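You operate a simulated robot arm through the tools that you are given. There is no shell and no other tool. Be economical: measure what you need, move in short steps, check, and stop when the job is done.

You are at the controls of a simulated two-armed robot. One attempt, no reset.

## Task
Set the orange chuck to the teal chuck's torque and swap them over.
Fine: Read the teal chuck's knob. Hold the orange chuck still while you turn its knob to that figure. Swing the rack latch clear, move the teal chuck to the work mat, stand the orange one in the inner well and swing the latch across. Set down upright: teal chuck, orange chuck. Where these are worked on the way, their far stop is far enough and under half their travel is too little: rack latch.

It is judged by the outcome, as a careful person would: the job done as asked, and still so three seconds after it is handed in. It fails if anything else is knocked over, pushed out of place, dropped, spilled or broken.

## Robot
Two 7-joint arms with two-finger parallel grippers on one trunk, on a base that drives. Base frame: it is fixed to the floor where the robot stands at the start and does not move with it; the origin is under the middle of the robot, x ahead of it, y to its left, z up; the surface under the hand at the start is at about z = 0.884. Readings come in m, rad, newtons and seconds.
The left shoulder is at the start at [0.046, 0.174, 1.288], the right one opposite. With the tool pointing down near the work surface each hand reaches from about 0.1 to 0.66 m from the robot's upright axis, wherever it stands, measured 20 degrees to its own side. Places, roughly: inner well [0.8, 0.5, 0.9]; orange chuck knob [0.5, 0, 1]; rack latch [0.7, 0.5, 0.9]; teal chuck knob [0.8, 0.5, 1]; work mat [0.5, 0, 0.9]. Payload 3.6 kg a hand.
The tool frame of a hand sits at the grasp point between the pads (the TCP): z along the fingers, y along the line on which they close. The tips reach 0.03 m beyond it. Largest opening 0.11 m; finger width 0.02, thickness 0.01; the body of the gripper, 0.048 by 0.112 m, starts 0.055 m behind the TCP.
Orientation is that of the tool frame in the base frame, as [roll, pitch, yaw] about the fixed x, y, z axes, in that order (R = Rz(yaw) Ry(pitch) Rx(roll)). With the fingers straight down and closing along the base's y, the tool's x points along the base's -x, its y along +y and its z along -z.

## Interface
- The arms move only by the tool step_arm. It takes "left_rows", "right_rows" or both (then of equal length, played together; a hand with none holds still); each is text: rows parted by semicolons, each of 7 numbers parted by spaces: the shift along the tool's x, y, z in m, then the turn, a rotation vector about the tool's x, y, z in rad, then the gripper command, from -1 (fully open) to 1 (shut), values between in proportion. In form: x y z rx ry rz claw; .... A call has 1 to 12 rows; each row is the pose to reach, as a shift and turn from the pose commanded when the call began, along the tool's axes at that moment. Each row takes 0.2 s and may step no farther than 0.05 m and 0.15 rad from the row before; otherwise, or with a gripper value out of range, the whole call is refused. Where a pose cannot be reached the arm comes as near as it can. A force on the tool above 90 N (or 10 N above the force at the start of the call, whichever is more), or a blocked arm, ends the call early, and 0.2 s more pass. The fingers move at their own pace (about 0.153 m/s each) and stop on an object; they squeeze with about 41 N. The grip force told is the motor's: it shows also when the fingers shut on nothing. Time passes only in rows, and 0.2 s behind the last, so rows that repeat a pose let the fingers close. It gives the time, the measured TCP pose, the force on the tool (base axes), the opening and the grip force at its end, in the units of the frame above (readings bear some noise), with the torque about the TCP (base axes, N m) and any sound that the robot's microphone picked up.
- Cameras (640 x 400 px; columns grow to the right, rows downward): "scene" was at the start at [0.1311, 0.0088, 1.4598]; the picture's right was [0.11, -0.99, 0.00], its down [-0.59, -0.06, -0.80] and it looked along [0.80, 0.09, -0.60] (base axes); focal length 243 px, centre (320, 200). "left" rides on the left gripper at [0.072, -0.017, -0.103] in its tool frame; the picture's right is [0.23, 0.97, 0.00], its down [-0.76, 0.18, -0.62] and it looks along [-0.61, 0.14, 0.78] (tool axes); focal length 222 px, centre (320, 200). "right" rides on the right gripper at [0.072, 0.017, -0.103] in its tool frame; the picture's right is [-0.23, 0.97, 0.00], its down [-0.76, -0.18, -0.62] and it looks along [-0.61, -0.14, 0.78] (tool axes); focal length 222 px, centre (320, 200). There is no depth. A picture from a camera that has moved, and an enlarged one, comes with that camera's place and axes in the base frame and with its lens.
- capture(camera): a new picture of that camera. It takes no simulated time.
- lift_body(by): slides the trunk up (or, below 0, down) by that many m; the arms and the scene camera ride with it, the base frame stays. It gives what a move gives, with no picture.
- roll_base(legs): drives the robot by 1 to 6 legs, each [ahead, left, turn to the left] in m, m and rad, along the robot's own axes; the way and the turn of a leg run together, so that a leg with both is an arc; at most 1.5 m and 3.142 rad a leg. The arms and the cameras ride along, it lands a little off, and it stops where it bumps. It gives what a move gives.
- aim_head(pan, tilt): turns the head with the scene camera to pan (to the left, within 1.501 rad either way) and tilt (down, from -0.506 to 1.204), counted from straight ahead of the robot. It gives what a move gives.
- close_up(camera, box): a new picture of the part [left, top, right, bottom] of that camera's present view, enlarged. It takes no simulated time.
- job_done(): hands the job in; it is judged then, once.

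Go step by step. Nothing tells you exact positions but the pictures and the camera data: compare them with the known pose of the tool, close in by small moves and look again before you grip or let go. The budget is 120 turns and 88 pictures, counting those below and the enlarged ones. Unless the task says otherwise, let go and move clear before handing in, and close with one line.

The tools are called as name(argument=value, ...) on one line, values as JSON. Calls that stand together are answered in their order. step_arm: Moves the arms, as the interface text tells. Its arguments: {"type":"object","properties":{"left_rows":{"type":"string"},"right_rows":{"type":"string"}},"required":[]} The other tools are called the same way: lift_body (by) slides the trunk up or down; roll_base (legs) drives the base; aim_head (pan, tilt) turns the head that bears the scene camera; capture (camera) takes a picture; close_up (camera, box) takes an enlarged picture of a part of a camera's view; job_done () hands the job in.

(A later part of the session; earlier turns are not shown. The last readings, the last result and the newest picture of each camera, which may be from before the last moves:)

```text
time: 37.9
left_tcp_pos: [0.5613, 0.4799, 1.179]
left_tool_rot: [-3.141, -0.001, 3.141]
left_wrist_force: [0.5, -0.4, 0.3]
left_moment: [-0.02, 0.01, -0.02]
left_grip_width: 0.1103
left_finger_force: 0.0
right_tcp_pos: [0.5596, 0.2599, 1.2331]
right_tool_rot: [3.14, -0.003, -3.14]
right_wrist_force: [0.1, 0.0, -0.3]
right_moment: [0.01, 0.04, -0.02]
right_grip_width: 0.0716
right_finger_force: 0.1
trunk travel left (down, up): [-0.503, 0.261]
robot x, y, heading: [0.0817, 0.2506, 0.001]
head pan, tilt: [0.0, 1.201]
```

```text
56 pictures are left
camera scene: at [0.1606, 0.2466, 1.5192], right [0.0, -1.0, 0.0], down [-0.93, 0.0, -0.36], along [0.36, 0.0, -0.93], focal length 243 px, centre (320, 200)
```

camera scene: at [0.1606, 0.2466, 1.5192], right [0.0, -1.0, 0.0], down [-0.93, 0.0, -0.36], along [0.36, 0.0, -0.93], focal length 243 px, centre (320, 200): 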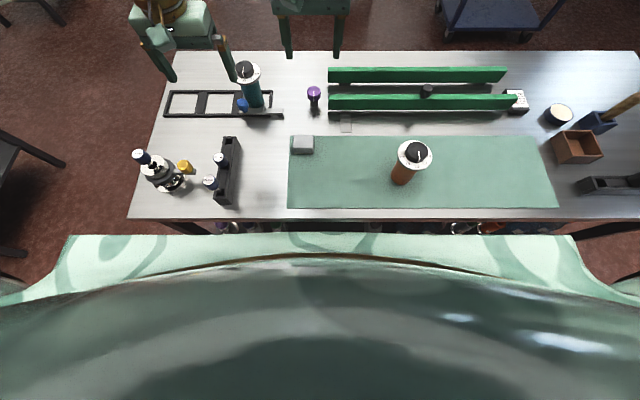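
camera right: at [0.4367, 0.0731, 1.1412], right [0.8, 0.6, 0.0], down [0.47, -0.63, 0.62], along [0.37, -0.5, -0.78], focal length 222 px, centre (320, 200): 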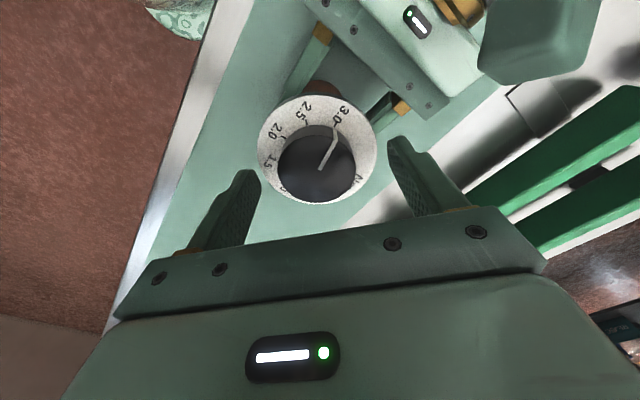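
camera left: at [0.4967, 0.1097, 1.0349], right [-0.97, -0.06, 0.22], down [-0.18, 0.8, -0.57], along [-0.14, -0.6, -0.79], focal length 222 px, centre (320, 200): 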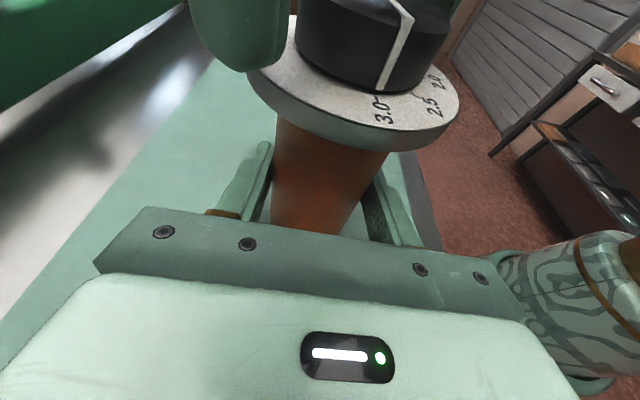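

roll_base(legs=[[0.07, 0, 0]])

aim_head(pan=0.35, tilt=0.9)

capture(camera="scene")

capture(camera="left")

```text
time: 38.9
left_tcp_pos: [0.6253, 0.4796, 1.1809]
left_tool_rot: [3.141, 0.003, -3.14]
left_wrist_force: [-0.5, -0.3, -0.2]
left_moment: [0.01, -0.04, 0.0]
left_grip_width: 0.1097
left_finger_force: 0.1
right_tcp_pos: [0.6233, 0.2604, 1.234]
right_tool_rot: [3.139, 0.004, -3.141]
right_wrist_force: [-0.8, -0.1, 0.1]
right_moment: [0.05, -0.04, 0.0]
right_grip_width: 0.0714
right_finger_force: 0.1
trunk travel left (down, up): [-0.503, 0.261]
robot x, y, heading: [0.1468, 0.2496, -0.004]
head pan, tilt: [0.0, 1.201]
```

```text
time: 39.8
left_tcp_pos: [0.6299, 0.4799, 1.1792]
left_tool_rot: [3.141, 0.001, -3.14]
left_wrist_force: [0.1, -0.6, -0.2]
left_moment: [-0.01, 0.0, -0.02]
left_grip_width: 0.11
left_finger_force: 0.0
right_tcp_pos: [0.628, 0.2597, 1.2324]
right_tool_rot: [-3.141, -0.001, -3.139]
right_wrist_force: [0.3, -0.6, 0.2]
right_moment: [-0.01, 0.0, 0.0]
right_grip_width: 0.0715
right_finger_force: 0.1
trunk travel left (down, up): [-0.503, 0.261]
robot x, y, heading: [0.1513, 0.2457, -0.002]
head pan, tilt: [0.351, 0.901]
```

```text
55 pictures are left
camera scene: at [0.2439, 0.2725, 1.5389], right [0.34, -0.94, 0.0], down [-0.74, -0.27, -0.62], along [0.58, 0.21, -0.78], focal length 243 px, centre (320, 200)
```

scene: 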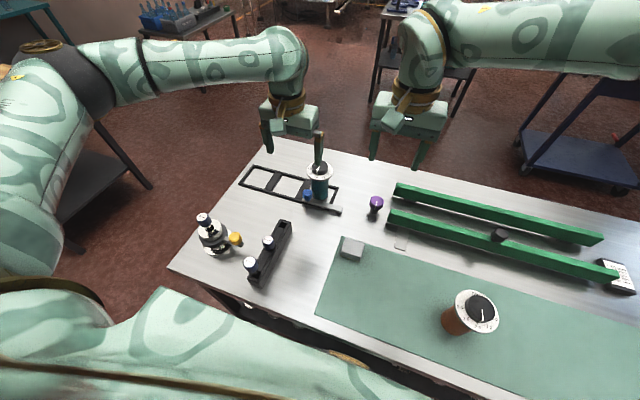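

```text
54 pictures are left
camera left: at [0.5578, 0.4637, 1.2815], right [-0.23, 0.97, 0.0], down [0.76, 0.18, 0.62], along [0.61, 0.14, -0.78], focal length 222 px, centre (320, 200)
```

left: 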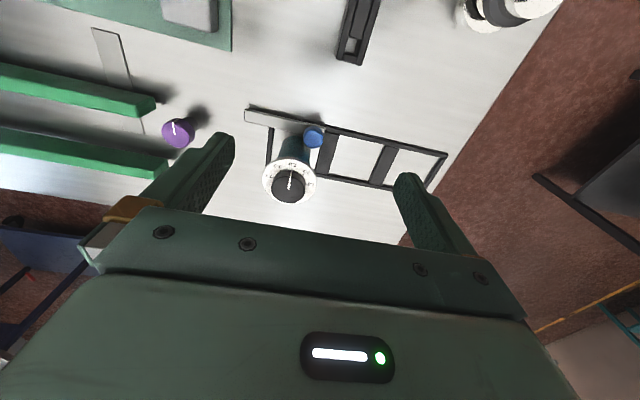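

close_up(camera="left", box=[230, 90, 350, 170])

close_up(camera="scene", box=[230, 140, 390, 240])

```text
5.00 times, centred on (290, 130) of left
camera zoom: at [0.5578, 0.4637, 1.2815], right [-0.23, 0.97, 0.0], down [0.76, 0.18, 0.62], along [0.61, 0.14, -0.78], focal length 1111 px, centre (470, 550)
```

zoom: 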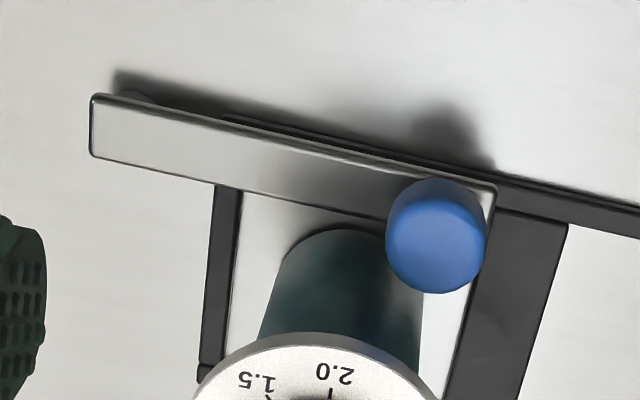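

```text
4.00 times, centred on (310, 190) of scene
camera zoom: at [0.2439, 0.2725, 1.5389], right [0.34, -0.94, 0.0], down [-0.74, -0.27, -0.62], along [0.58, 0.21, -0.78], focal length 971 px, centre (360, 240)
```

zoom: 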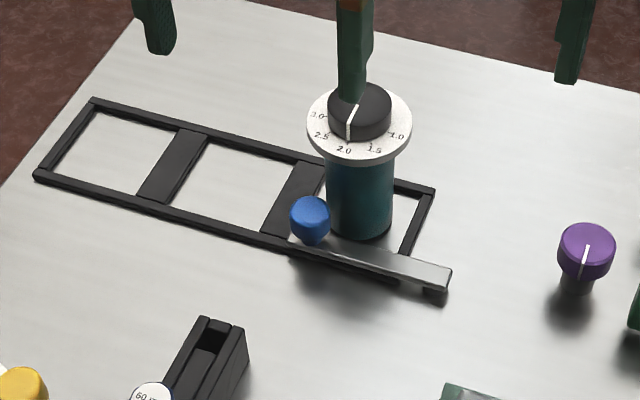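

Robot now stands at about (0.15, 0.25). The latch bar pivots at about (0.70, 0.37) with the blue knob at (0.714, 0.487, 0.92), tucked under the teal dial, so I'll approach it tilted from the front-left.

step_arm(left_rows="-0.005 0.01 0.02 0 0 0.12 -0.1; -0.01 0.02 0.04 0 0 0.24 -0.1; -0.015 0.03 0.06 0 0 0.36 -0.1; -0.02 0.035 0.08 0 0 0.48 -0.1; -0.025 0.04 0.1 0 0 0.61 -0.1; -0.025 0.04 0.1 0 0 0.61 -0.1")

step_arm(left_rows="0 0 0.01 0 -0.12 0 -0.1; 0 0 0.02 0 -0.24 0 -0.1; 0 0 0.03 0 -0.36 0 -0.1; 0 0 0.04 0 -0.48 0 -0.1; 0 0 0.05 0 -0.61 0 -0.1; 0 0 0.05 0 -0.61 0 -0.1")

capture(camera="left")

capture(camera="scene")

```text
time: 41.2
left_tcp_pos: [0.6538, 0.5193, 1.0785]
left_tool_rot: [3.141, 0.0, 2.533]
left_wrist_force: [-1.1, -0.2, 0.3]
left_moment: [-0.03, 0.01, 0.04]
left_grip_width: 0.0606
left_finger_force: 0.0
right_tcp_pos: [0.6268, 0.2596, 1.232]
right_tool_rot: [-3.141, 0.001, -3.14]
right_wrist_force: [1.3, -1.0, 0.7]
right_moment: [-0.01, -0.01, 0.0]
right_grip_width: 0.0715
right_finger_force: 0.1
trunk travel left (down, up): [-0.503, 0.261]
robot x, y, heading: [0.1482, 0.2484, 0.002]
head pan, tilt: [0.351, 0.901]
```

```text
time: 42.6
left_tcp_pos: [0.6554, 0.5193, 1.0309]
left_tool_rot: [-3.141, 0.614, 2.533]
left_wrist_force: [-0.9, 0.1, 0.9]
left_moment: [0.01, -0.03, -0.02]
left_grip_width: 0.0606
left_finger_force: 0.2
right_tcp_pos: [0.6279, 0.2598, 1.2325]
right_tool_rot: [3.141, -0.001, -3.139]
right_wrist_force: [1.2, -0.1, 0.2]
right_moment: [0.04, -0.01, 0.05]
right_grip_width: 0.0716
right_finger_force: 0.1
trunk travel left (down, up): [-0.503, 0.261]
robot x, y, heading: [0.1488, 0.2465, -0.002]
head pan, tilt: [0.351, 0.901]
```

```text
51 pictures are left
camera left: at [0.5485, 0.5745, 1.072], right [0.4, 0.91, -0.13], down [0.32, -0.01, 0.95], along [0.86, -0.42, -0.29], focal length 222 px, centre (320, 200)
```

left: 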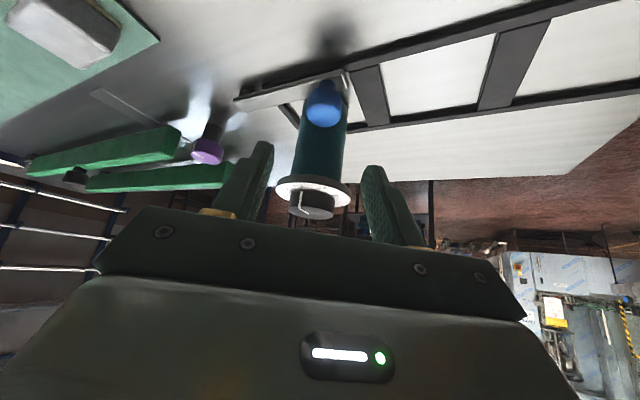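

```text
50 pictures are left
camera scene: at [0.2441, 0.2723, 1.539], right [0.34, -0.94, 0.0], down [-0.74, -0.27, -0.62], along [0.58, 0.21, -0.78], focal length 243 px, centre (320, 200)
```

scene: 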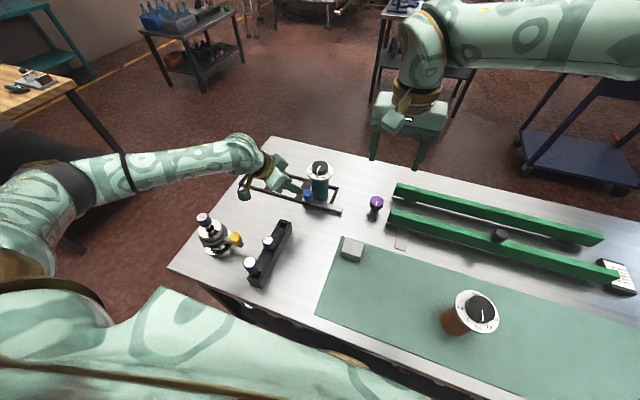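

step_arm(left_rows="0.0096 0.0058 0.03 0 0 0 -0.1; 0.0096 0.0058 0.06 0 0 0 -0.1; 0.0096 0.0058 0.085 0 0 0 -0.1; 0.0096 0.0058 0.085 0 0 0 -0.1")

capture(camera="left")

close_up(camera="scene", box=[230, 130, 390, 230])

```text
time: 43.6
left_tcp_pos: [0.6925, 0.5019, 0.9553]
left_tool_rot: [3.141, 0.61, 2.533]
left_wrist_force: [-1.0, -0.4, 0.6]
left_moment: [0.01, -0.02, 0.0]
left_grip_width: 0.0603
left_finger_force: 0.1
right_tcp_pos: [0.6279, 0.2602, 1.2318]
right_tool_rot: [-3.141, -0.001, -3.141]
right_wrist_force: [0.6, -0.2, -1.2]
right_moment: [-0.03, 0.01, 0.0]
right_grip_width: 0.0715
right_finger_force: 0.0
trunk travel left (down, up): [-0.503, 0.261]
robot x, y, heading: [0.1481, 0.2495, -0.001]
head pan, tilt: [0.351, 0.901]
```

```text
49 pictures are left
camera left: at [0.5854, 0.5564, 0.9969], right [0.4, 0.91, -0.13], down [0.32, -0.01, 0.95], along [0.86, -0.42, -0.29], focal length 222 px, centre (320, 200)
```

left: 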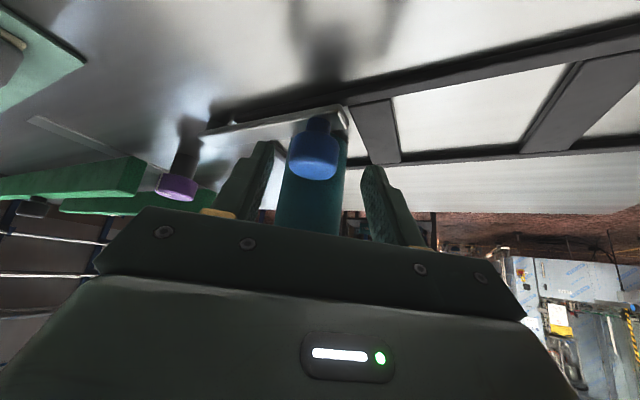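

```text
4.00 times, centred on (310, 180) of scene
camera zoom: at [0.2435, 0.2728, 1.539], right [0.34, -0.94, 0.0], down [-0.74, -0.27, -0.62], along [0.58, 0.21, -0.78], focal length 971 px, centre (360, 280)
```

zoom: 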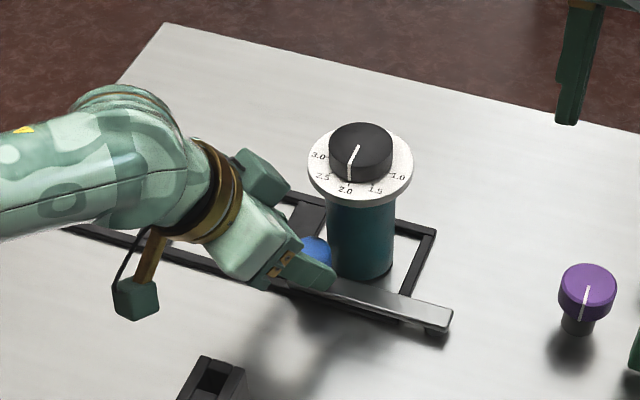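

step_arm(left_rows="-0.004 -0.0037 0.0275 0 0 0 -0.1; -0.004 -0.0037 0.0275 0 0 0 -0.1; -0.004 -0.0037 0.0275 0 0 0 0.2; -0.004 -0.0037 0.0275 0 0 0 0.5; -0.004 -0.0037 0.0275 0 0 0 1; -0.004 -0.0037 0.0275 0 0 0 1")

close_up(camera="scene", box=[230, 130, 390, 230])

```text
time: 45.0
left_tcp_pos: [0.7055, 0.4868, 0.9348]
left_tool_rot: [3.141, 0.611, 2.533]
left_wrist_force: [-0.7, 1.5, 0.5]
left_moment: [-0.01, 0.05, 0.05]
left_grip_width: 0.0333
left_finger_force: 45.3
right_tcp_pos: [0.627, 0.2604, 1.2323]
right_tool_rot: [-3.142, 0.0, -3.139]
right_wrist_force: [0.6, -0.1, -0.4]
right_moment: [-0.02, 0.02, 0.02]
right_grip_width: 0.0713
right_finger_force: 0.0
trunk travel left (down, up): [-0.503, 0.261]
robot x, y, heading: [0.1494, 0.249, 0.001]
head pan, tilt: [0.351, 0.901]
```

```text
4.00 times, centred on (310, 180) of scene
camera zoom: at [0.2434, 0.2728, 1.539], right [0.34, -0.94, 0.0], down [-0.74, -0.27, -0.62], along [0.58, 0.21, -0.78], focal length 971 px, centre (360, 280)
```

zoom: 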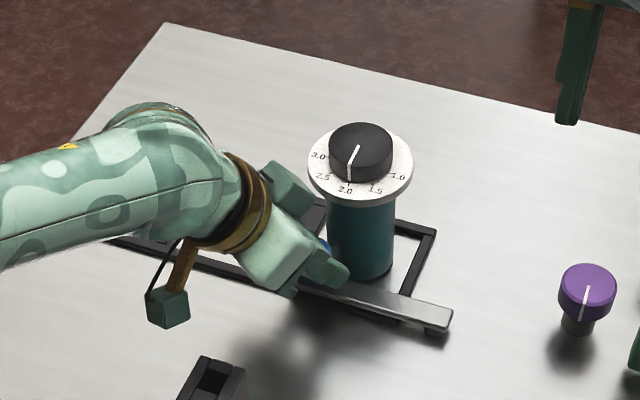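

step_arm(left_rows="0.0098 -0.0077 -0.007 0 0 0 1; 0.0196 -0.0158 -0.0137 0 0 0 1; 0.0276 -0.0263 -0.0195 0 0 0 1; 0.0352 -0.0372 -0.0247 0 0 0 1; 0.0352 -0.0372 -0.0247 0 0 0 1")

close_up(camera="scene", box=[230, 130, 390, 230])

```text
time: 46.2
left_tcp_pos: [0.6487, 0.4775, 0.934]
left_tool_rot: [-3.141, 0.612, 2.533]
left_wrist_force: [10.1, -14.7, 3.4]
left_moment: [-0.75, -0.57, 0.07]
left_grip_width: 0.0329
left_finger_force: 45.3
right_tcp_pos: [0.6283, 0.2583, 1.2328]
right_tool_rot: [3.139, -0.001, -3.139]
right_wrist_force: [-0.6, -0.5, -0.1]
right_moment: [0.02, -0.01, -0.03]
right_grip_width: 0.0714
right_finger_force: 0.1
trunk travel left (down, up): [-0.503, 0.261]
robot x, y, heading: [0.1495, 0.2473, -0.007]
head pan, tilt: [0.351, 0.901]
```

```text
4.00 times, centred on (310, 180) of scene
camera zoom: at [0.245, 0.27, 1.539], right [0.34, -0.94, 0.0], down [-0.74, -0.27, -0.62], along [0.58, 0.21, -0.78], focal length 971 px, centre (360, 280)
```

zoom: 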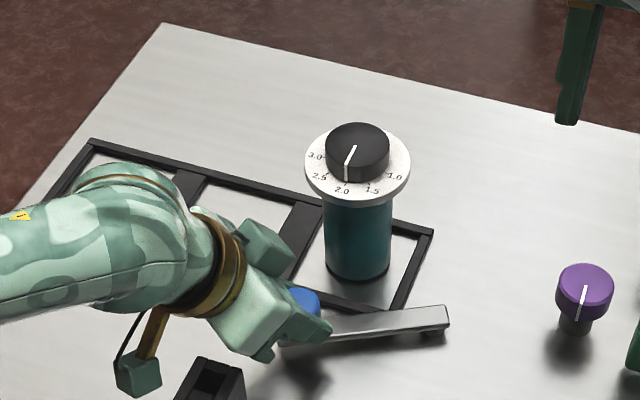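

step_arm(left_rows="0.0029 -0.016 -0.0021 -0.08 0 -0.115 1; 0.0071 -0.0305 -0.0049 -0.161 0 -0.229 1; 0.0096 -0.0456 -0.0067 -0.241 0 -0.344 1; 0.0104 -0.0609 -0.0073 -0.321 0 -0.459 1; 0.0102 -0.0753 -0.0072 -0.35 0 -0.5 1; 0.0088 -0.089 -0.0062 -0.35 0 -0.5 1; 0.0088 -0.089 -0.0062 -0.35 0 -0.5 1")

close_up(camera="scene", box=[230, 150, 390, 270])

```text
time: 47.8
left_tcp_pos: [0.5893, 0.4136, 0.9342]
left_tool_rot: [-3.14, 0.613, -3.139]
left_wrist_force: [16.5, -2.6, 17.1]
left_moment: [0.14, -0.9, 0.28]
left_grip_width: 0.033
left_finger_force: 45.0
right_tcp_pos: [0.6289, 0.2593, 1.2323]
right_tool_rot: [-3.142, -0.002, -3.14]
right_wrist_force: [0.3, -0.2, -0.8]
right_moment: [-0.01, 0.04, 0.0]
right_grip_width: 0.0714
right_finger_force: 0.1
trunk travel left (down, up): [-0.503, 0.261]
robot x, y, heading: [0.1482, 0.2486, 0.005]
head pan, tilt: [0.351, 0.901]
```

```text
3.33 times, centred on (310, 210) of scene
camera zoom: at [0.2448, 0.2717, 1.5391], right [0.34, -0.94, 0.0], down [-0.74, -0.27, -0.62], along [0.58, 0.21, -0.78], focal length 809 px, centre (353, 167)
```

zoom: 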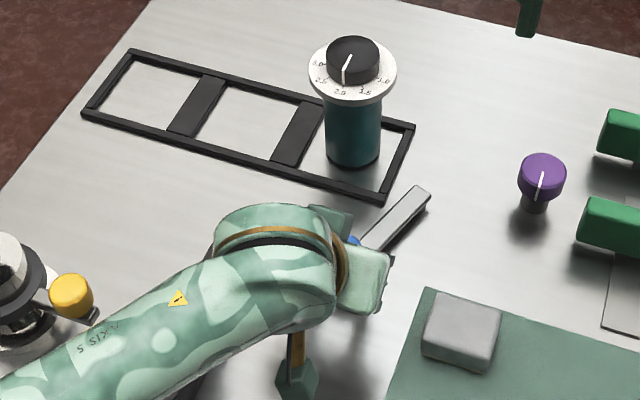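

step_arm(left_rows="0.0016 -0.014 -0.0011 0 0 0 1; 0.0041 -0.027 -0.0029 0 0 0 1; 0.005 -0.04 -0.0034 0 0 0 1; 0.005 -0.04 -0.0034 0 0 0 1")

close_up(camera="scene", box=[230, 150, 390, 270])

```text
time: 48.8
left_tcp_pos: [0.5799, 0.376, 0.9317]
left_tool_rot: [3.14, 0.609, 3.141]
left_wrist_force: [-9.9, 6.6, 10.3]
left_moment: [0.28, 0.15, 0.18]
left_grip_width: 0.0327
left_finger_force: 45.2
right_tcp_pos: [0.6246, 0.2615, 1.2339]
right_tool_rot: [3.141, 0.0, -3.14]
right_wrist_force: [0.7, -0.1, 0.3]
right_moment: [0.03, 0.03, -0.02]
right_grip_width: 0.0715
right_finger_force: 0.1
trunk travel left (down, up): [-0.503, 0.261]
robot x, y, heading: [0.1496, 0.2486, -0.001]
head pan, tilt: [0.351, 0.901]
```

```text
3.33 times, centred on (310, 210) of scene
camera zoom: at [0.2413, 0.2734, 1.5391], right [0.34, -0.94, 0.0], down [-0.74, -0.27, -0.62], along [0.58, 0.21, -0.78], focal length 809 px, centre (353, 167)
```

zoom: 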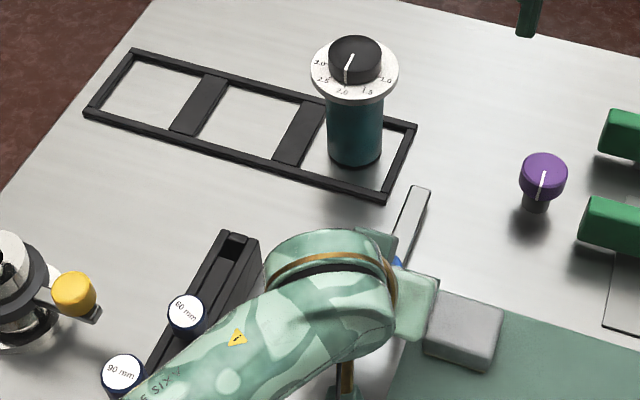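

step_arm(left_rows="0 0 0 0 0 0 0.1; 0 0 0 0 0 0 0.1; 0 0.004 -0.03 0 0 0 0.1; 0 0.008 -0.06 0 0 0 0.1; -0.01 0.02 -0.1 0 0.1 0 -0.2; -0.02 0.04 -0.14 0 0.25 0 -0.5; -0.03 0.06 -0.16 0 0.4 0 -1; -0.03 0.06 -0.16 0 0.5 0 -1; -0.03 0.06 -0.16 0 0.611 0 -1; -0.03 0.06 -0.16 0 0.611 0 -1")

capture(camera="left")

close_up(camera="scene", box=[230, 150, 390, 270])

```text
time: 50.2
left_tcp_pos: [0.5175, 0.5039, 1.044]
left_tool_rot: [2.847, 0.353, 3.028]
left_wrist_force: [-0.9, -0.1, 0.0]
left_moment: [-0.03, -0.03, 0.0]
left_grip_width: 0.11
left_finger_force: 0.1
right_tcp_pos: [0.6282, 0.2617, 1.2326]
right_tool_rot: [-3.14, -0.001, -3.139]
right_wrist_force: [-0.5, -0.8, 0.2]
right_moment: [-0.03, 0.03, -0.02]
right_grip_width: 0.0715
right_finger_force: 0.1
trunk travel left (down, up): [-0.503, 0.261]
robot x, y, heading: [0.1508, 0.2484, -0.001]
head pan, tilt: [0.351, 0.901]
stopped in row 7 (left hand): the arm was blocked; the commanded pose is now the measured one
```

```text
43 pictures are left
camera left: at [0.4133, 0.4704, 1.1073], right [-0.2, 0.96, 0.19], down [0.49, -0.07, 0.87], along [0.85, 0.27, -0.45], focal length 222 px, centre (320, 200)
```

left: 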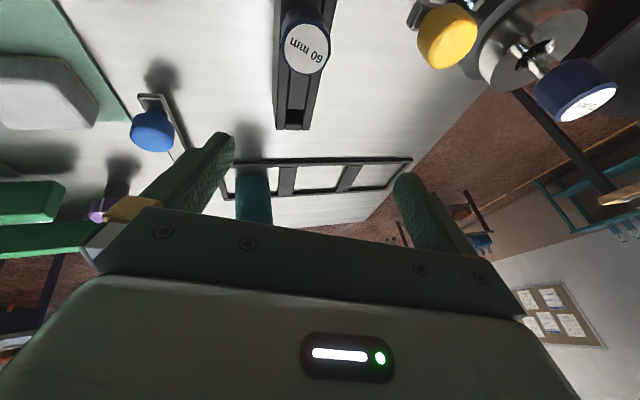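

```text
3.33 times, centred on (310, 210) of scene
camera zoom: at [0.2445, 0.2743, 1.5389], right [0.34, -0.94, 0.0], down [-0.74, -0.27, -0.62], along [0.58, 0.21, -0.78], focal length 809 px, centre (353, 167)
```

zoom: 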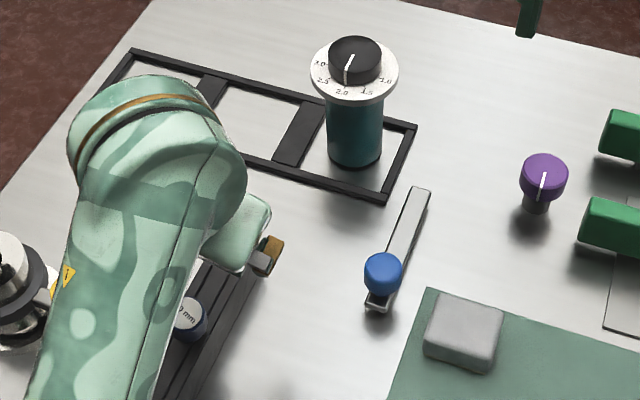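

Latch is swung clear. The arm got blocked on the retreat, so I lift it up and straighten it to pointing down.

step_arm(left_rows="-0.0234 0.004 -0.026 0 0 0 -1; -0.047 0.008 -0.052 0.07 0.09 -0.015 -1; -0.07 0.012 -0.078 0.14 0.18 -0.03 -1; -0.0937 0.0166 -0.1036 0.2 0.28 -0.045 -1; -0.0937 0.0166 -0.1036 0.27 0.367 -0.06 -1; -0.0937 0.0166 -0.1036 0.27 0.367 -0.06 -1")

```text
time: 50.8
left_tcp_pos: [0.5357, 0.5744, 1.1055]
left_tool_rot: [2.655, 0.27, 3.022]
left_wrist_force: [0.4, 0.6, 0.3]
left_moment: [-0.04, 0.03, -0.01]
left_grip_width: 0.1099
left_finger_force: 0.0
right_tcp_pos: [0.6291, 0.2609, 1.232]
right_tool_rot: [-3.141, -0.002, -3.139]
right_wrist_force: [0.3, 0.0, 0.2]
right_moment: [0.01, -0.01, 0.02]
right_grip_width: 0.0716
right_finger_force: 0.0
trunk travel left (down, up): [-0.503, 0.261]
robot x, y, heading: [0.1507, 0.2502, -0.0]
head pan, tilt: [0.351, 0.901]
stopped in row 2 (left hand): the arm was blocked; the commanded pose is now the measured one
```

aim_head(pan=0.7, tilt=0.7)

capture(camera="scene")

```text
time: 51.6
left_tcp_pos: [0.5346, 0.5747, 1.105]
left_tool_rot: [2.656, 0.272, 3.021]
left_wrist_force: [0.2, 0.0, 1.0]
left_moment: [-0.02, 0.0, 0.01]
left_grip_width: 0.11
left_finger_force: 0.0
right_tcp_pos: [0.6274, 0.2601, 1.2327]
right_tool_rot: [3.14, -0.003, -3.139]
right_wrist_force: [-0.5, -0.9, 0.0]
right_moment: [0.0, 0.01, -0.01]
right_grip_width: 0.0715
right_finger_force: 0.1
trunk travel left (down, up): [-0.503, 0.261]
robot x, y, heading: [0.1507, 0.2458, -0.003]
head pan, tilt: [0.7, 0.7]
```

```text
41 pictures are left
camera scene: at [0.2379, 0.301, 1.5551], right [0.64, -0.77, 0.0], down [-0.49, -0.41, -0.76], along [0.59, 0.49, -0.64], focal length 243 px, centre (320, 200)
```

scene: 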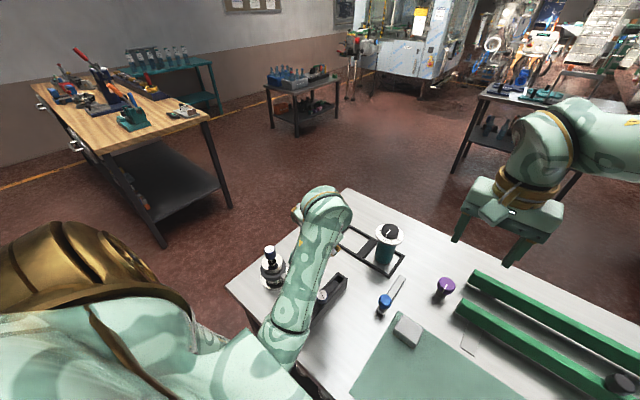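

lift_body(by=0.12)

capture(camera="scene")

```text
time: 52.4
left_tcp_pos: [0.5288, 0.6308, 1.1837]
left_tool_rot: [2.488, 0.252, 3.009]
left_wrist_force: [-0.4, 0.4, 0.0]
left_moment: [-0.01, 0.0, 0.01]
left_grip_width: 0.1097
left_finger_force: 0.2
right_tcp_pos: [0.6263, 0.2593, 1.2932]
right_tool_rot: [3.141, 0.001, -3.138]
right_wrist_force: [0.3, -0.5, -0.5]
right_moment: [0.0, -0.02, 0.0]
right_grip_width: 0.0715
right_finger_force: 0.0
trunk travel left (down, up): [-0.561, 0.202]
robot x, y, heading: [0.1477, 0.2437, -0.002]
head pan, tilt: [0.7, 0.7]
stopped: the arm was blocked; the commanded pose is now the measured one
```

```text
40 pictures are left
camera scene: at [0.2301, 0.3011, 1.6146], right [0.64, -0.77, 0.0], down [-0.49, -0.41, -0.77], along [0.59, 0.49, -0.64], focal length 243 px, centre (320, 200)
```

scene: 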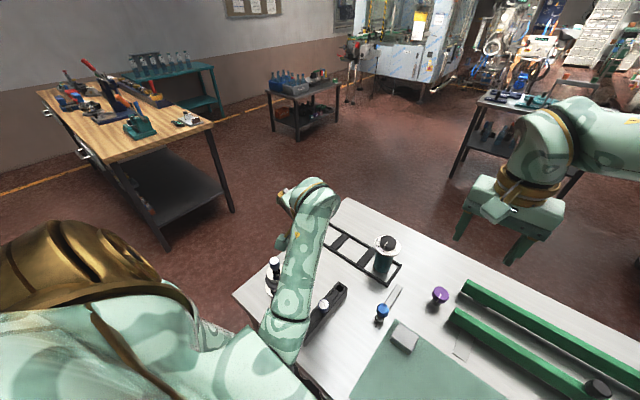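

The left elbow seems wedged between torso and table edge; backing the base away should free it.

roll_base(legs=[[-0.1, 0, 0]])

capture(camera="scene")

```text
time: 53.6
left_tcp_pos: [0.4274, 0.6311, 1.1826]
left_tool_rot: [2.489, 0.252, 3.011]
left_wrist_force: [-0.6, -0.1, -0.2]
left_moment: [-0.05, -0.02, -0.02]
left_grip_width: 0.1098
left_finger_force: 0.1
right_tcp_pos: [0.5265, 0.2607, 1.2922]
right_tool_rot: [-3.14, 0.005, -3.137]
right_wrist_force: [-0.1, -0.1, 0.0]
right_moment: [0.01, -0.02, -0.04]
right_grip_width: 0.0716
right_finger_force: 0.1
trunk travel left (down, up): [-0.561, 0.202]
robot x, y, heading: [0.0476, 0.2472, -0.002]
head pan, tilt: [0.7, 0.7]
```

```text
39 pictures are left
camera scene: at [0.1295, 0.301, 1.6139], right [0.65, -0.76, 0.0], down [-0.49, -0.42, -0.77], along [0.58, 0.49, -0.64], focal length 243 px, centre (320, 200)
```

scene: 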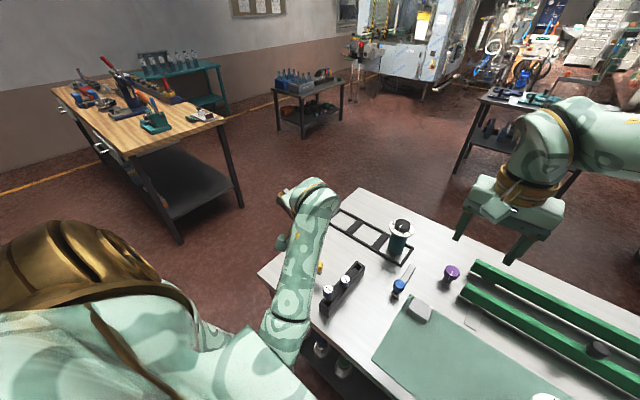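

step_arm(left_rows="-0.015 -0.012 -0.0175 0.105 0.0475 -0.007 -1; -0.03 -0.024 -0.035 0.21 0.095 -0.014 -1; -0.0445 -0.036 -0.0525 0.316 0.142 -0.021 -1; -0.059 -0.048 -0.07 0.421 0.19 -0.028 -1; -0.074 -0.06 -0.0875 0.527 0.2375 -0.036 -1; -0.089 -0.0725 -0.105 0.632 0.285 -0.043 -1; -0.089 -0.0725 -0.105 0.632 0.285 -0.043 -1")

capture(camera="scene")

```text
time: 54.2
left_tcp_pos: [0.4393, 0.6459, 1.2195]
left_tool_rot: [2.563, 0.174, 3.112]
left_wrist_force: [-0.1, 0.1, 0.5]
left_moment: [-0.03, -0.03, 0.01]
left_grip_width: 0.11
left_finger_force: 0.0
right_tcp_pos: [0.5271, 0.2603, 1.2928]
right_tool_rot: [-3.141, 0.002, -3.138]
right_wrist_force: [-0.6, 0.2, 0.8]
right_moment: [-0.01, -0.01, -0.03]
right_grip_width: 0.0716
right_finger_force: 0.2
trunk travel left (down, up): [-0.561, 0.202]
robot x, y, heading: [0.0471, 0.2489, 0.002]
head pan, tilt: [0.7, 0.7]
stopped in row 3 (left hand): the arm was blocked; the commanded pose is now the measured one
```

```text
38 pictures are left
camera scene: at [0.1297, 0.3007, 1.6139], right [0.65, -0.76, 0.0], down [-0.49, -0.42, -0.77], along [0.58, 0.49, -0.64], focal length 243 px, centre (320, 200)
```

scene: 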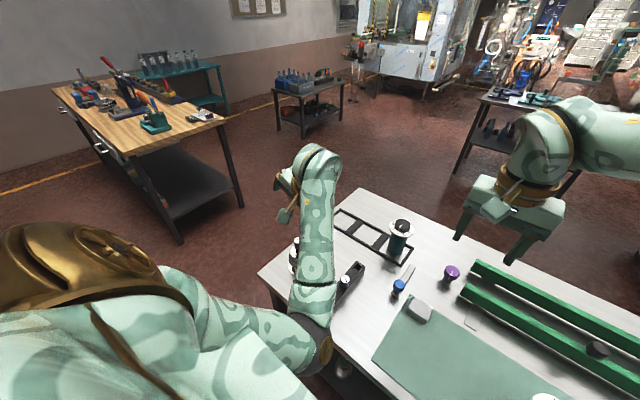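

roll_base(legs=[[-0.2, 0, 0]])

step_arm(left_rows="-0.015 -0.01 -0.017 0 0 0 -1; -0.03 -0.02 -0.034 0 0 0 -1; -0.045 -0.03 -0.051 0 0 0 -1; -0.045 -0.03 -0.051 0 0 0 -1")

capture(camera="scene")

```text
time: 55.8
left_tcp_pos: [0.238, 0.6452, 1.2177]
left_tool_rot: [2.561, 0.174, 3.108]
left_wrist_force: [0.2, 0.2, 0.5]
left_moment: [0.02, -0.01, 0.02]
left_grip_width: 0.1099
left_finger_force: 0.0
right_tcp_pos: [0.3252, 0.2595, 1.292]
right_tool_rot: [-3.141, 0.003, -3.14]
right_wrist_force: [-0.5, 0.3, -0.2]
right_moment: [-0.02, 0.02, 0.0]
right_grip_width: 0.0714
right_finger_force: 0.0
trunk travel left (down, up): [-0.561, 0.202]
robot x, y, heading: [-0.1526, 0.2483, -0.004]
head pan, tilt: [0.7, 0.7]
```

```text
time: 57.0
left_tcp_pos: [0.2719, 0.6239, 1.2631]
left_tool_rot: [2.494, 0.177, -3.137]
left_wrist_force: [0.6, -0.2, -0.7]
left_moment: [0.0, 0.02, -0.02]
left_grip_width: 0.11
left_finger_force: 0.1
right_tcp_pos: [0.3245, 0.2601, 1.2924]
right_tool_rot: [3.14, -0.001, -3.14]
right_wrist_force: [-0.3, 0.3, 0.6]
right_moment: [-0.04, 0.0, 0.01]
right_grip_width: 0.0715
right_finger_force: 0.0
trunk travel left (down, up): [-0.561, 0.202]
robot x, y, heading: [-0.1541, 0.2434, 0.001]
head pan, tilt: [0.7, 0.7]
stopped in row 4 (left hand): the arm was blocked; the commanded pose is now the measured one
```

```text
37 pictures are left
camera scene: at [-0.0715, 0.301, 1.6138], right [0.64, -0.76, 0.0], down [-0.49, -0.42, -0.76], along [0.58, 0.49, -0.64], focal length 243 px, centre (320, 200)
```

scene: 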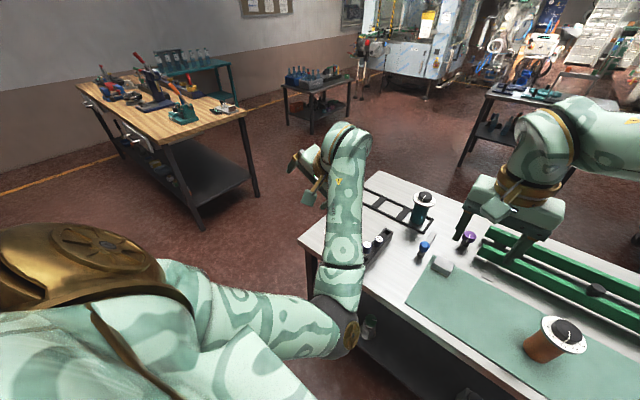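

step_arm(left_rows="-0.013 0.023 -0.03 0 0 0 -1; -0.026 0.046 -0.06 0 0 0 -1; -0.039 0.069 -0.09 0 0 0 -1; -0.052 0.092 -0.12 0 0 0 -1; -0.065 0.115 -0.153 0 0 0 -1; -0.065 0.115 -0.153 0 0 0 -1")

capture(camera="scene")

```text
time: 58.4
left_tcp_pos: [0.3029, 0.6226, 1.4628]
left_tool_rot: [2.496, 0.175, 3.141]
left_wrist_force: [0.0, -0.6, 0.0]
left_moment: [0.01, 0.01, -0.02]
left_grip_width: 0.11
left_finger_force: 0.1
right_tcp_pos: [0.3253, 0.2599, 1.2909]
right_tool_rot: [3.14, 0.001, -3.138]
right_wrist_force: [-0.2, 0.2, -0.1]
right_moment: [-0.01, -0.05, -0.02]
right_grip_width: 0.0716
right_finger_force: 0.0
trunk travel left (down, up): [-0.561, 0.202]
robot x, y, heading: [-0.1571, 0.2502, -0.001]
head pan, tilt: [0.7, 0.7]
```

```text
36 pictures are left
camera scene: at [-0.0709, 0.3011, 1.6138], right [0.64, -0.76, 0.0], down [-0.49, -0.42, -0.76], along [0.58, 0.49, -0.64], focal length 243 px, centre (320, 200)
```

scene: 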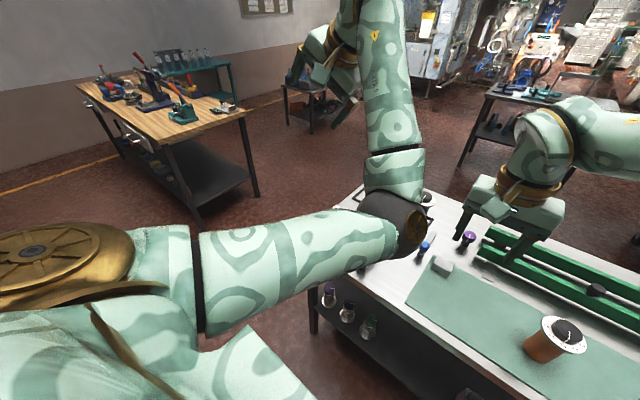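

step_arm(left_rows="0 0 0 0.13 0.034 0.0124 -1; 0 0 0 0.26 0.068 0.025 -1; 0 0 0 0.39 0.102 0.037 -1; 0 0 0 0.52 0.136 0.05 -1; 0 0 0 0.646 0.169 0.062 -1; 0 0 0 0.646 0.169 0.062 -1")

capture(camera="scene")

```text
time: 59.8
left_tcp_pos: [0.3032, 0.6212, 1.4611]
left_tool_rot: [-3.139, -0.001, 3.135]
left_wrist_force: [-0.4, -0.8, 0.2]
left_moment: [0.03, 0.0, 0.03]
left_grip_width: 0.1101
left_finger_force: 0.0
right_tcp_pos: [0.3251, 0.2592, 1.2907]
right_tool_rot: [-3.141, 0.001, -3.14]
right_wrist_force: [0.2, 0.0, 0.1]
right_moment: [0.0, 0.03, 0.04]
right_grip_width: 0.0715
right_finger_force: 0.1
trunk travel left (down, up): [-0.561, 0.202]
robot x, y, heading: [-0.1514, 0.2454, -0.002]
head pan, tilt: [0.7, 0.7]
```

```text
35 pictures are left
camera scene: at [-0.0709, 0.3003, 1.6138], right [0.64, -0.76, 0.0], down [-0.49, -0.41, -0.76], along [0.58, 0.49, -0.64], focal length 243 px, centre (320, 200)
```

scene: 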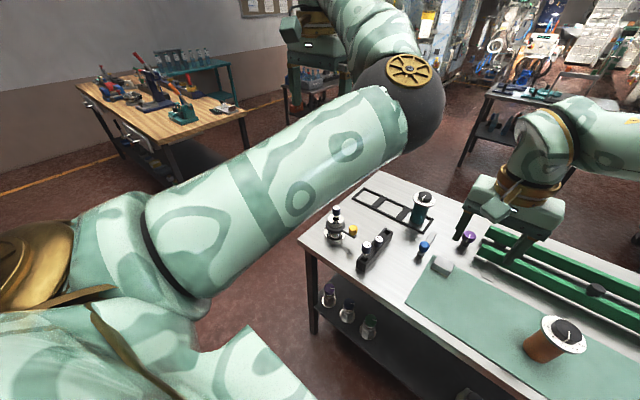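

Table items are all intact and the arm is straight again. I bring the hand forward over open space and drive back in.

step_arm(left_rows="-0.025 -0.028 0.015 0 0 0 -1; -0.05 -0.056 0.03 0 0 0 -1; -0.075 -0.083 0.045 0 0 0 -1; -0.1 -0.11 0.06 0 0 0 -1; -0.125 -0.138 0.075 0 0 0 -1; -0.145 -0.16 0.09 0 0 0 -1; -0.145 -0.16 0.09 0 0 0 -1")

capture(camera="scene")

```text
time: 61.4
left_tcp_pos: [0.4477, 0.4611, 1.3712]
left_tool_rot: [-3.141, -0.001, 3.137]
left_wrist_force: [0.3, -0.2, 0.0]
left_moment: [0.0, -0.01, -0.01]
left_grip_width: 0.1103
left_finger_force: 0.0
right_tcp_pos: [0.3253, 0.2599, 1.2912]
right_tool_rot: [3.14, 0.003, -3.139]
right_wrist_force: [0.2, 0.7, 0.3]
right_moment: [0.02, 0.0, 0.0]
right_grip_width: 0.0716
right_finger_force: 0.0
trunk travel left (down, up): [-0.561, 0.202]
robot x, y, heading: [-0.1531, 0.2511, -0.005]
head pan, tilt: [0.7, 0.7]
```

```text
34 pictures are left
camera scene: at [-0.0714, 0.3006, 1.6139], right [0.64, -0.76, 0.0], down [-0.49, -0.42, -0.76], along [0.58, 0.49, -0.64], focal length 243 px, centre (320, 200)
```

scene: 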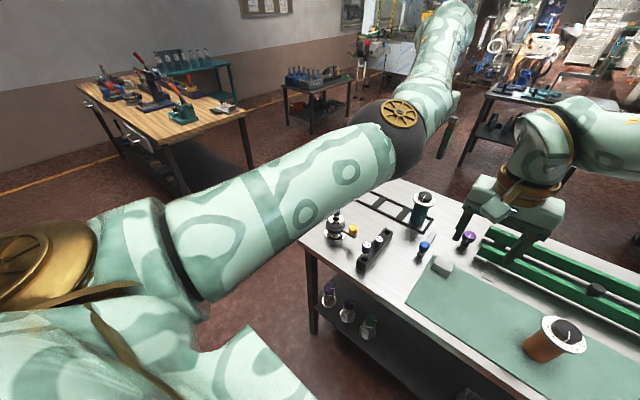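

roll_base(legs=[[0.305, 0, 0]])

aim_head(pan=0.25, tilt=0.9)

capture(camera="left")

capture(camera="scene")

```text
time: 63.5
left_tcp_pos: [0.7575, 0.461, 1.3723]
left_tool_rot: [-3.141, -0.002, 3.134]
left_wrist_force: [0.0, -0.3, -0.2]
left_moment: [0.01, 0.0, 0.02]
left_grip_width: 0.11
left_finger_force: 0.1
right_tcp_pos: [0.6335, 0.2591, 1.2928]
right_tool_rot: [-3.141, 0.002, 3.142]
right_wrist_force: [-0.1, -0.3, -0.3]
right_moment: [-0.01, -0.03, 0.0]
right_grip_width: 0.0717
right_finger_force: 0.0
trunk travel left (down, up): [-0.561, 0.202]
robot x, y, heading: [0.154, 0.2468, 0.003]
head pan, tilt: [0.7, 0.7]
```

```text
time: 64.4
left_tcp_pos: [0.7572, 0.4611, 1.3725]
left_tool_rot: [-3.138, -0.001, 3.134]
left_wrist_force: [-0.7, -0.2, -0.9]
left_moment: [0.0, 0.02, 0.05]
left_grip_width: 0.1102
left_finger_force: 0.1
right_tcp_pos: [0.634, 0.2586, 1.2927]
right_tool_rot: [3.141, 0.0, -3.141]
right_wrist_force: [-0.1, 0.0, -1.2]
right_moment: [0.01, 0.03, -0.02]
right_grip_width: 0.0713
right_finger_force: 0.1
trunk travel left (down, up): [-0.561, 0.202]
robot x, y, heading: [0.154, 0.2451, -0.001]
head pan, tilt: [0.25, 0.901]
```

```text
33 pictures are left
camera left: at [0.6842, 0.4464, 1.4744], right [-0.22, 0.98, 0.0], down [0.76, 0.17, 0.62], along [0.61, 0.14, -0.78], focal length 222 px, centre (320, 200)
```

left: 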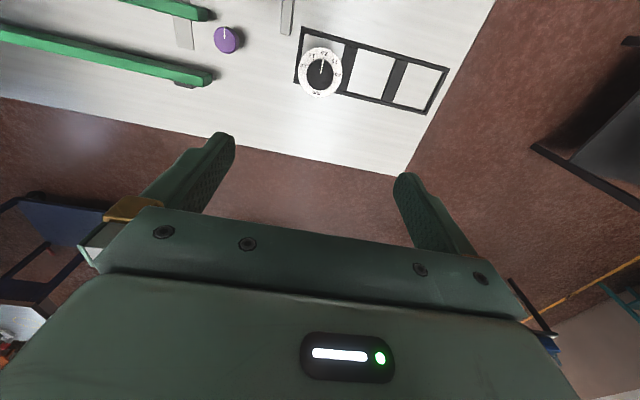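

```text
32 pictures are left
camera scene: at [0.2457, 0.2646, 1.5977], right [0.25, -0.97, 0.0], down [-0.76, -0.19, -0.62], along [0.6, 0.15, -0.78], focal length 243 px, centre (320, 200)
```

scene: 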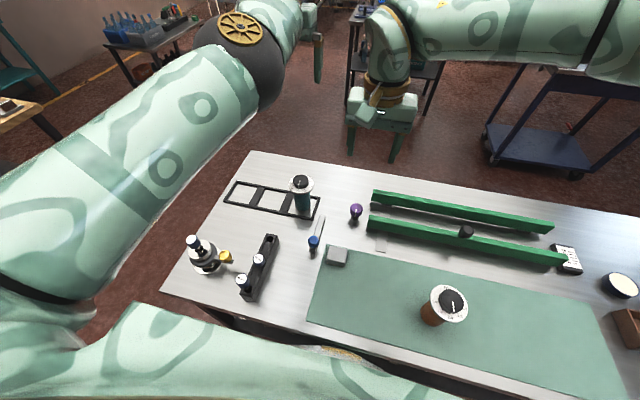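

close_up(camera="left", box=[280, 20, 380, 110])

```text
4.44 times, centred on (330, 65) of left
camera zoom: at [0.6842, 0.4464, 1.4744], right [-0.22, 0.98, 0.0], down [0.76, 0.17, 0.62], along [0.61, 0.14, -0.78], focal length 987 px, centre (276, 800)
```

zoom: 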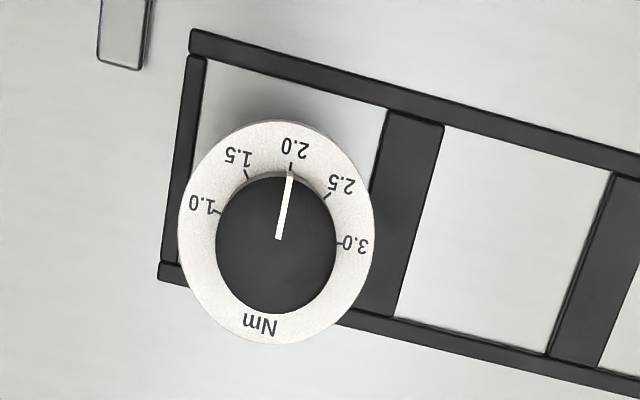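

step_arm(left_rows="0.001 0.003 0.045 0 0 0 -1; 0.001 0.003 0.09 0 0 0 -1; 0.001 0.003 0.135 0 0 0 -1; 0.001 0.003 0.18 0 0 0 -1; 0.001 0.003 0.225 0 0 0 -1; 0.001 0.003 0.27 0 0 0 -1; 0.001 0.003 0.305 0 0 0 -1; 0.001 0.003 0.305 0 0 0 -1")

capture(camera="left")

capture(camera="scene")

```text
time: 66.2
left_tcp_pos: [0.7507, 0.4632, 1.0667]
left_tool_rot: [-3.139, -0.003, 3.134]
left_wrist_force: [-0.2, -0.2, -0.8]
left_moment: [0.04, 0.01, -0.02]
left_grip_width: 0.1096
left_finger_force: 0.1
right_tcp_pos: [0.6333, 0.258, 1.2921]
right_tool_rot: [-3.141, 0.0, 3.141]
right_wrist_force: [-0.7, -0.5, 0.2]
right_moment: [0.01, 0.03, -0.01]
right_grip_width: 0.0716
right_finger_force: 0.1
trunk travel left (down, up): [-0.561, 0.202]
robot x, y, heading: [0.1572, 0.2509, 0.002]
head pan, tilt: [0.25, 0.901]
```

```text
30 pictures are left
camera left: at [0.6787, 0.4477, 1.1689], right [-0.22, 0.98, 0.0], down [0.76, 0.17, 0.62], along [0.61, 0.14, -0.78], focal length 222 px, centre (320, 200)
```

left: 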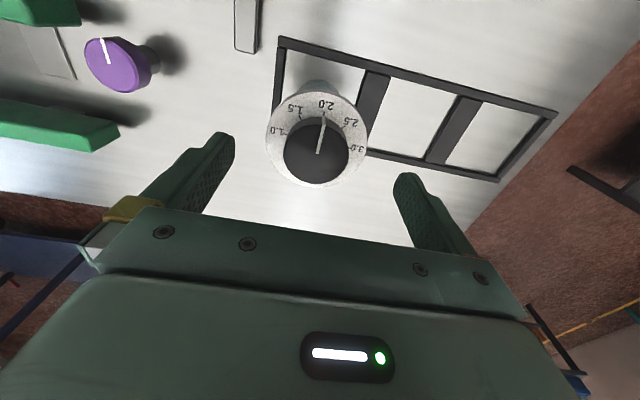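

```text
29 pictures are left
camera scene: at [0.2457, 0.2638, 1.5977], right [0.25, -0.97, 0.0], down [-0.76, -0.19, -0.62], along [0.6, 0.15, -0.78], focal length 243 px, centre (320, 200)
```

scene: 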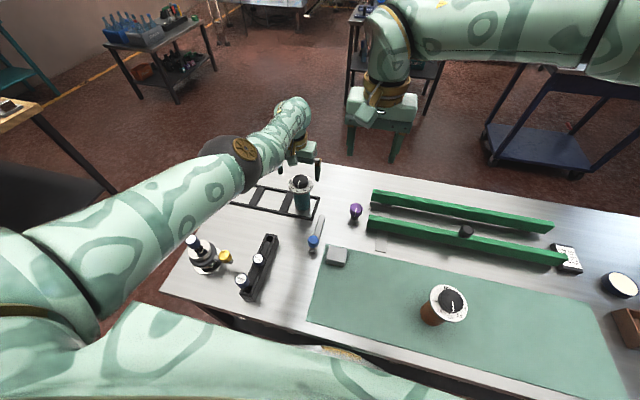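

step_arm(left_rows="-0.002 0 0.025 0 0 0 -1; -0.002 0 0.05 0 0 0 -1; -0.002 0 0.0755 0 0 0 -1; -0.002 0 0.0755 0 0 0 -1")

close_up(camera="scene", box=[230, 90, 390, 230])

capture(camera="left")

```text
time: 67.2
left_tcp_pos: [0.7341, 0.4715, 1.0222]
left_tool_rot: [-3.14, -0.002, 3.134]
left_wrist_force: [0.5, -0.8, 0.2]
left_moment: [-0.01, -0.01, -0.01]
left_grip_width: 0.1098
left_finger_force: 0.1
left hand out of reach, approached as far as the arm can: row 1, 2, 3, 4
right_tcp_pos: [0.6336, 0.2595, 1.2924]
right_tool_rot: [3.141, 0.0, 3.141]
right_wrist_force: [-0.4, -0.3, 0.0]
right_moment: [-0.02, -0.03, -0.01]
right_grip_width: 0.0717
right_finger_force: 0.1
trunk travel left (down, up): [-0.561, 0.202]
robot x, y, heading: [0.1541, 0.2476, 0.0]
head pan, tilt: [0.25, 0.901]
```

```text
2.86 times, centred on (310, 160) of scene
camera zoom: at [0.2461, 0.2646, 1.5977], right [0.25, -0.97, 0.0], down [-0.76, -0.19, -0.62], along [0.6, 0.15, -0.78], focal length 694 px, centre (349, 314)
```

zoom: 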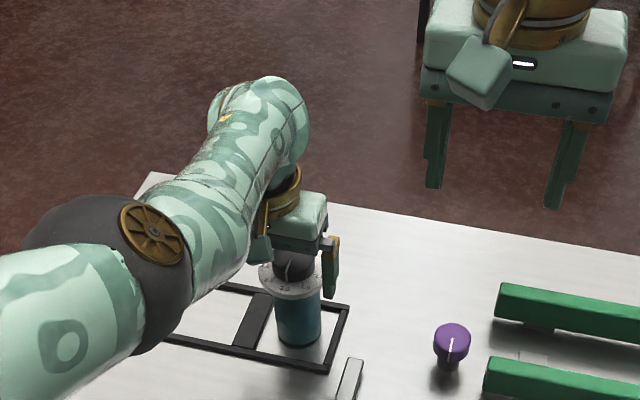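

```text
27 pictures are left
camera left: at [0.6602, 0.4568, 1.1243], right [-0.22, 0.98, 0.0], down [0.76, 0.17, 0.62], along [0.61, 0.14, -0.78], focal length 222 px, centre (320, 200)
```

left: 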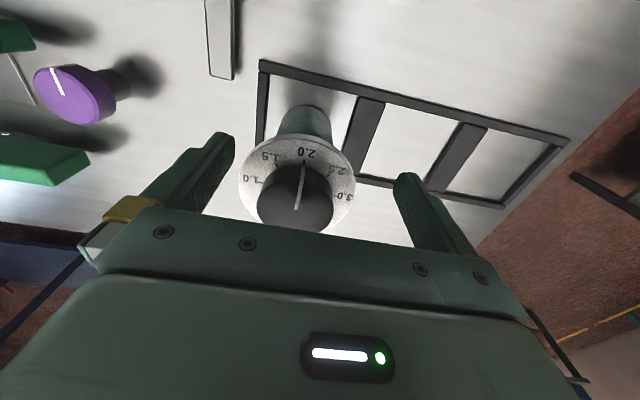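

step_arm(left_rows="0 0 -0.04 0 0 0 -1; 0 0 -0.08 0 0 0 -1; 0 0 -0.12 0 0 0 -1; 0 0 -0.16 0 0 0 -1; 0 0 -0.16 0 0 0 -1")

lift_body(by=-0.13)

capture(camera="left")

```text
time: 68.4
left_tcp_pos: [0.7299, 0.4726, 1.183]
left_tool_rot: [-3.137, 0.0, 3.132]
left_wrist_force: [-0.1, 0.2, 0.0]
left_moment: [0.02, 0.02, 0.04]
left_grip_width: 0.11
left_finger_force: 0.1
right_tcp_pos: [0.6333, 0.2594, 1.2912]
right_tool_rot: [-3.14, 0.002, -3.141]
right_wrist_force: [-0.7, 0.4, 0.7]
right_moment: [0.0, -0.01, 0.0]
right_grip_width: 0.0712
right_finger_force: 0.0
trunk travel left (down, up): [-0.561, 0.202]
robot x, y, heading: [0.1543, 0.2459, -0.003]
head pan, tilt: [0.25, 0.901]
```

```text
time: 70.0
left_tcp_pos: [0.7314, 0.4712, 1.0528]
left_tool_rot: [-3.139, 0.001, 3.133]
left_wrist_force: [-0.5, -0.5, 0.9]
left_moment: [-0.03, 0.0, -0.02]
left_grip_width: 0.1102
left_finger_force: 0.2
right_tcp_pos: [0.6332, 0.2582, 1.1612]
right_tool_rot: [3.141, 0.002, 3.141]
right_wrist_force: [0.3, 0.1, 0.0]
right_moment: [-0.02, -0.02, -0.01]
right_grip_width: 0.0715
right_finger_force: 0.0
trunk travel left (down, up): [-0.431, 0.332]
robot x, y, heading: [0.1571, 0.2486, 0.0]
head pan, tilt: [0.25, 0.901]
```

```text
26 pictures are left
camera left: at [0.659, 0.4562, 1.1552], right [-0.22, 0.98, 0.0], down [0.76, 0.17, 0.62], along [0.61, 0.14, -0.78], focal length 222 px, centre (320, 200)
```

left: 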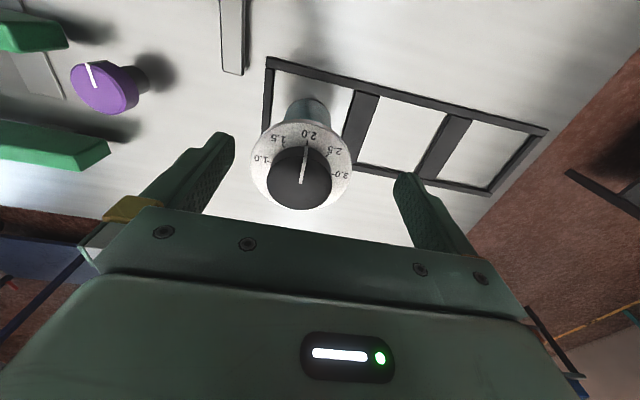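

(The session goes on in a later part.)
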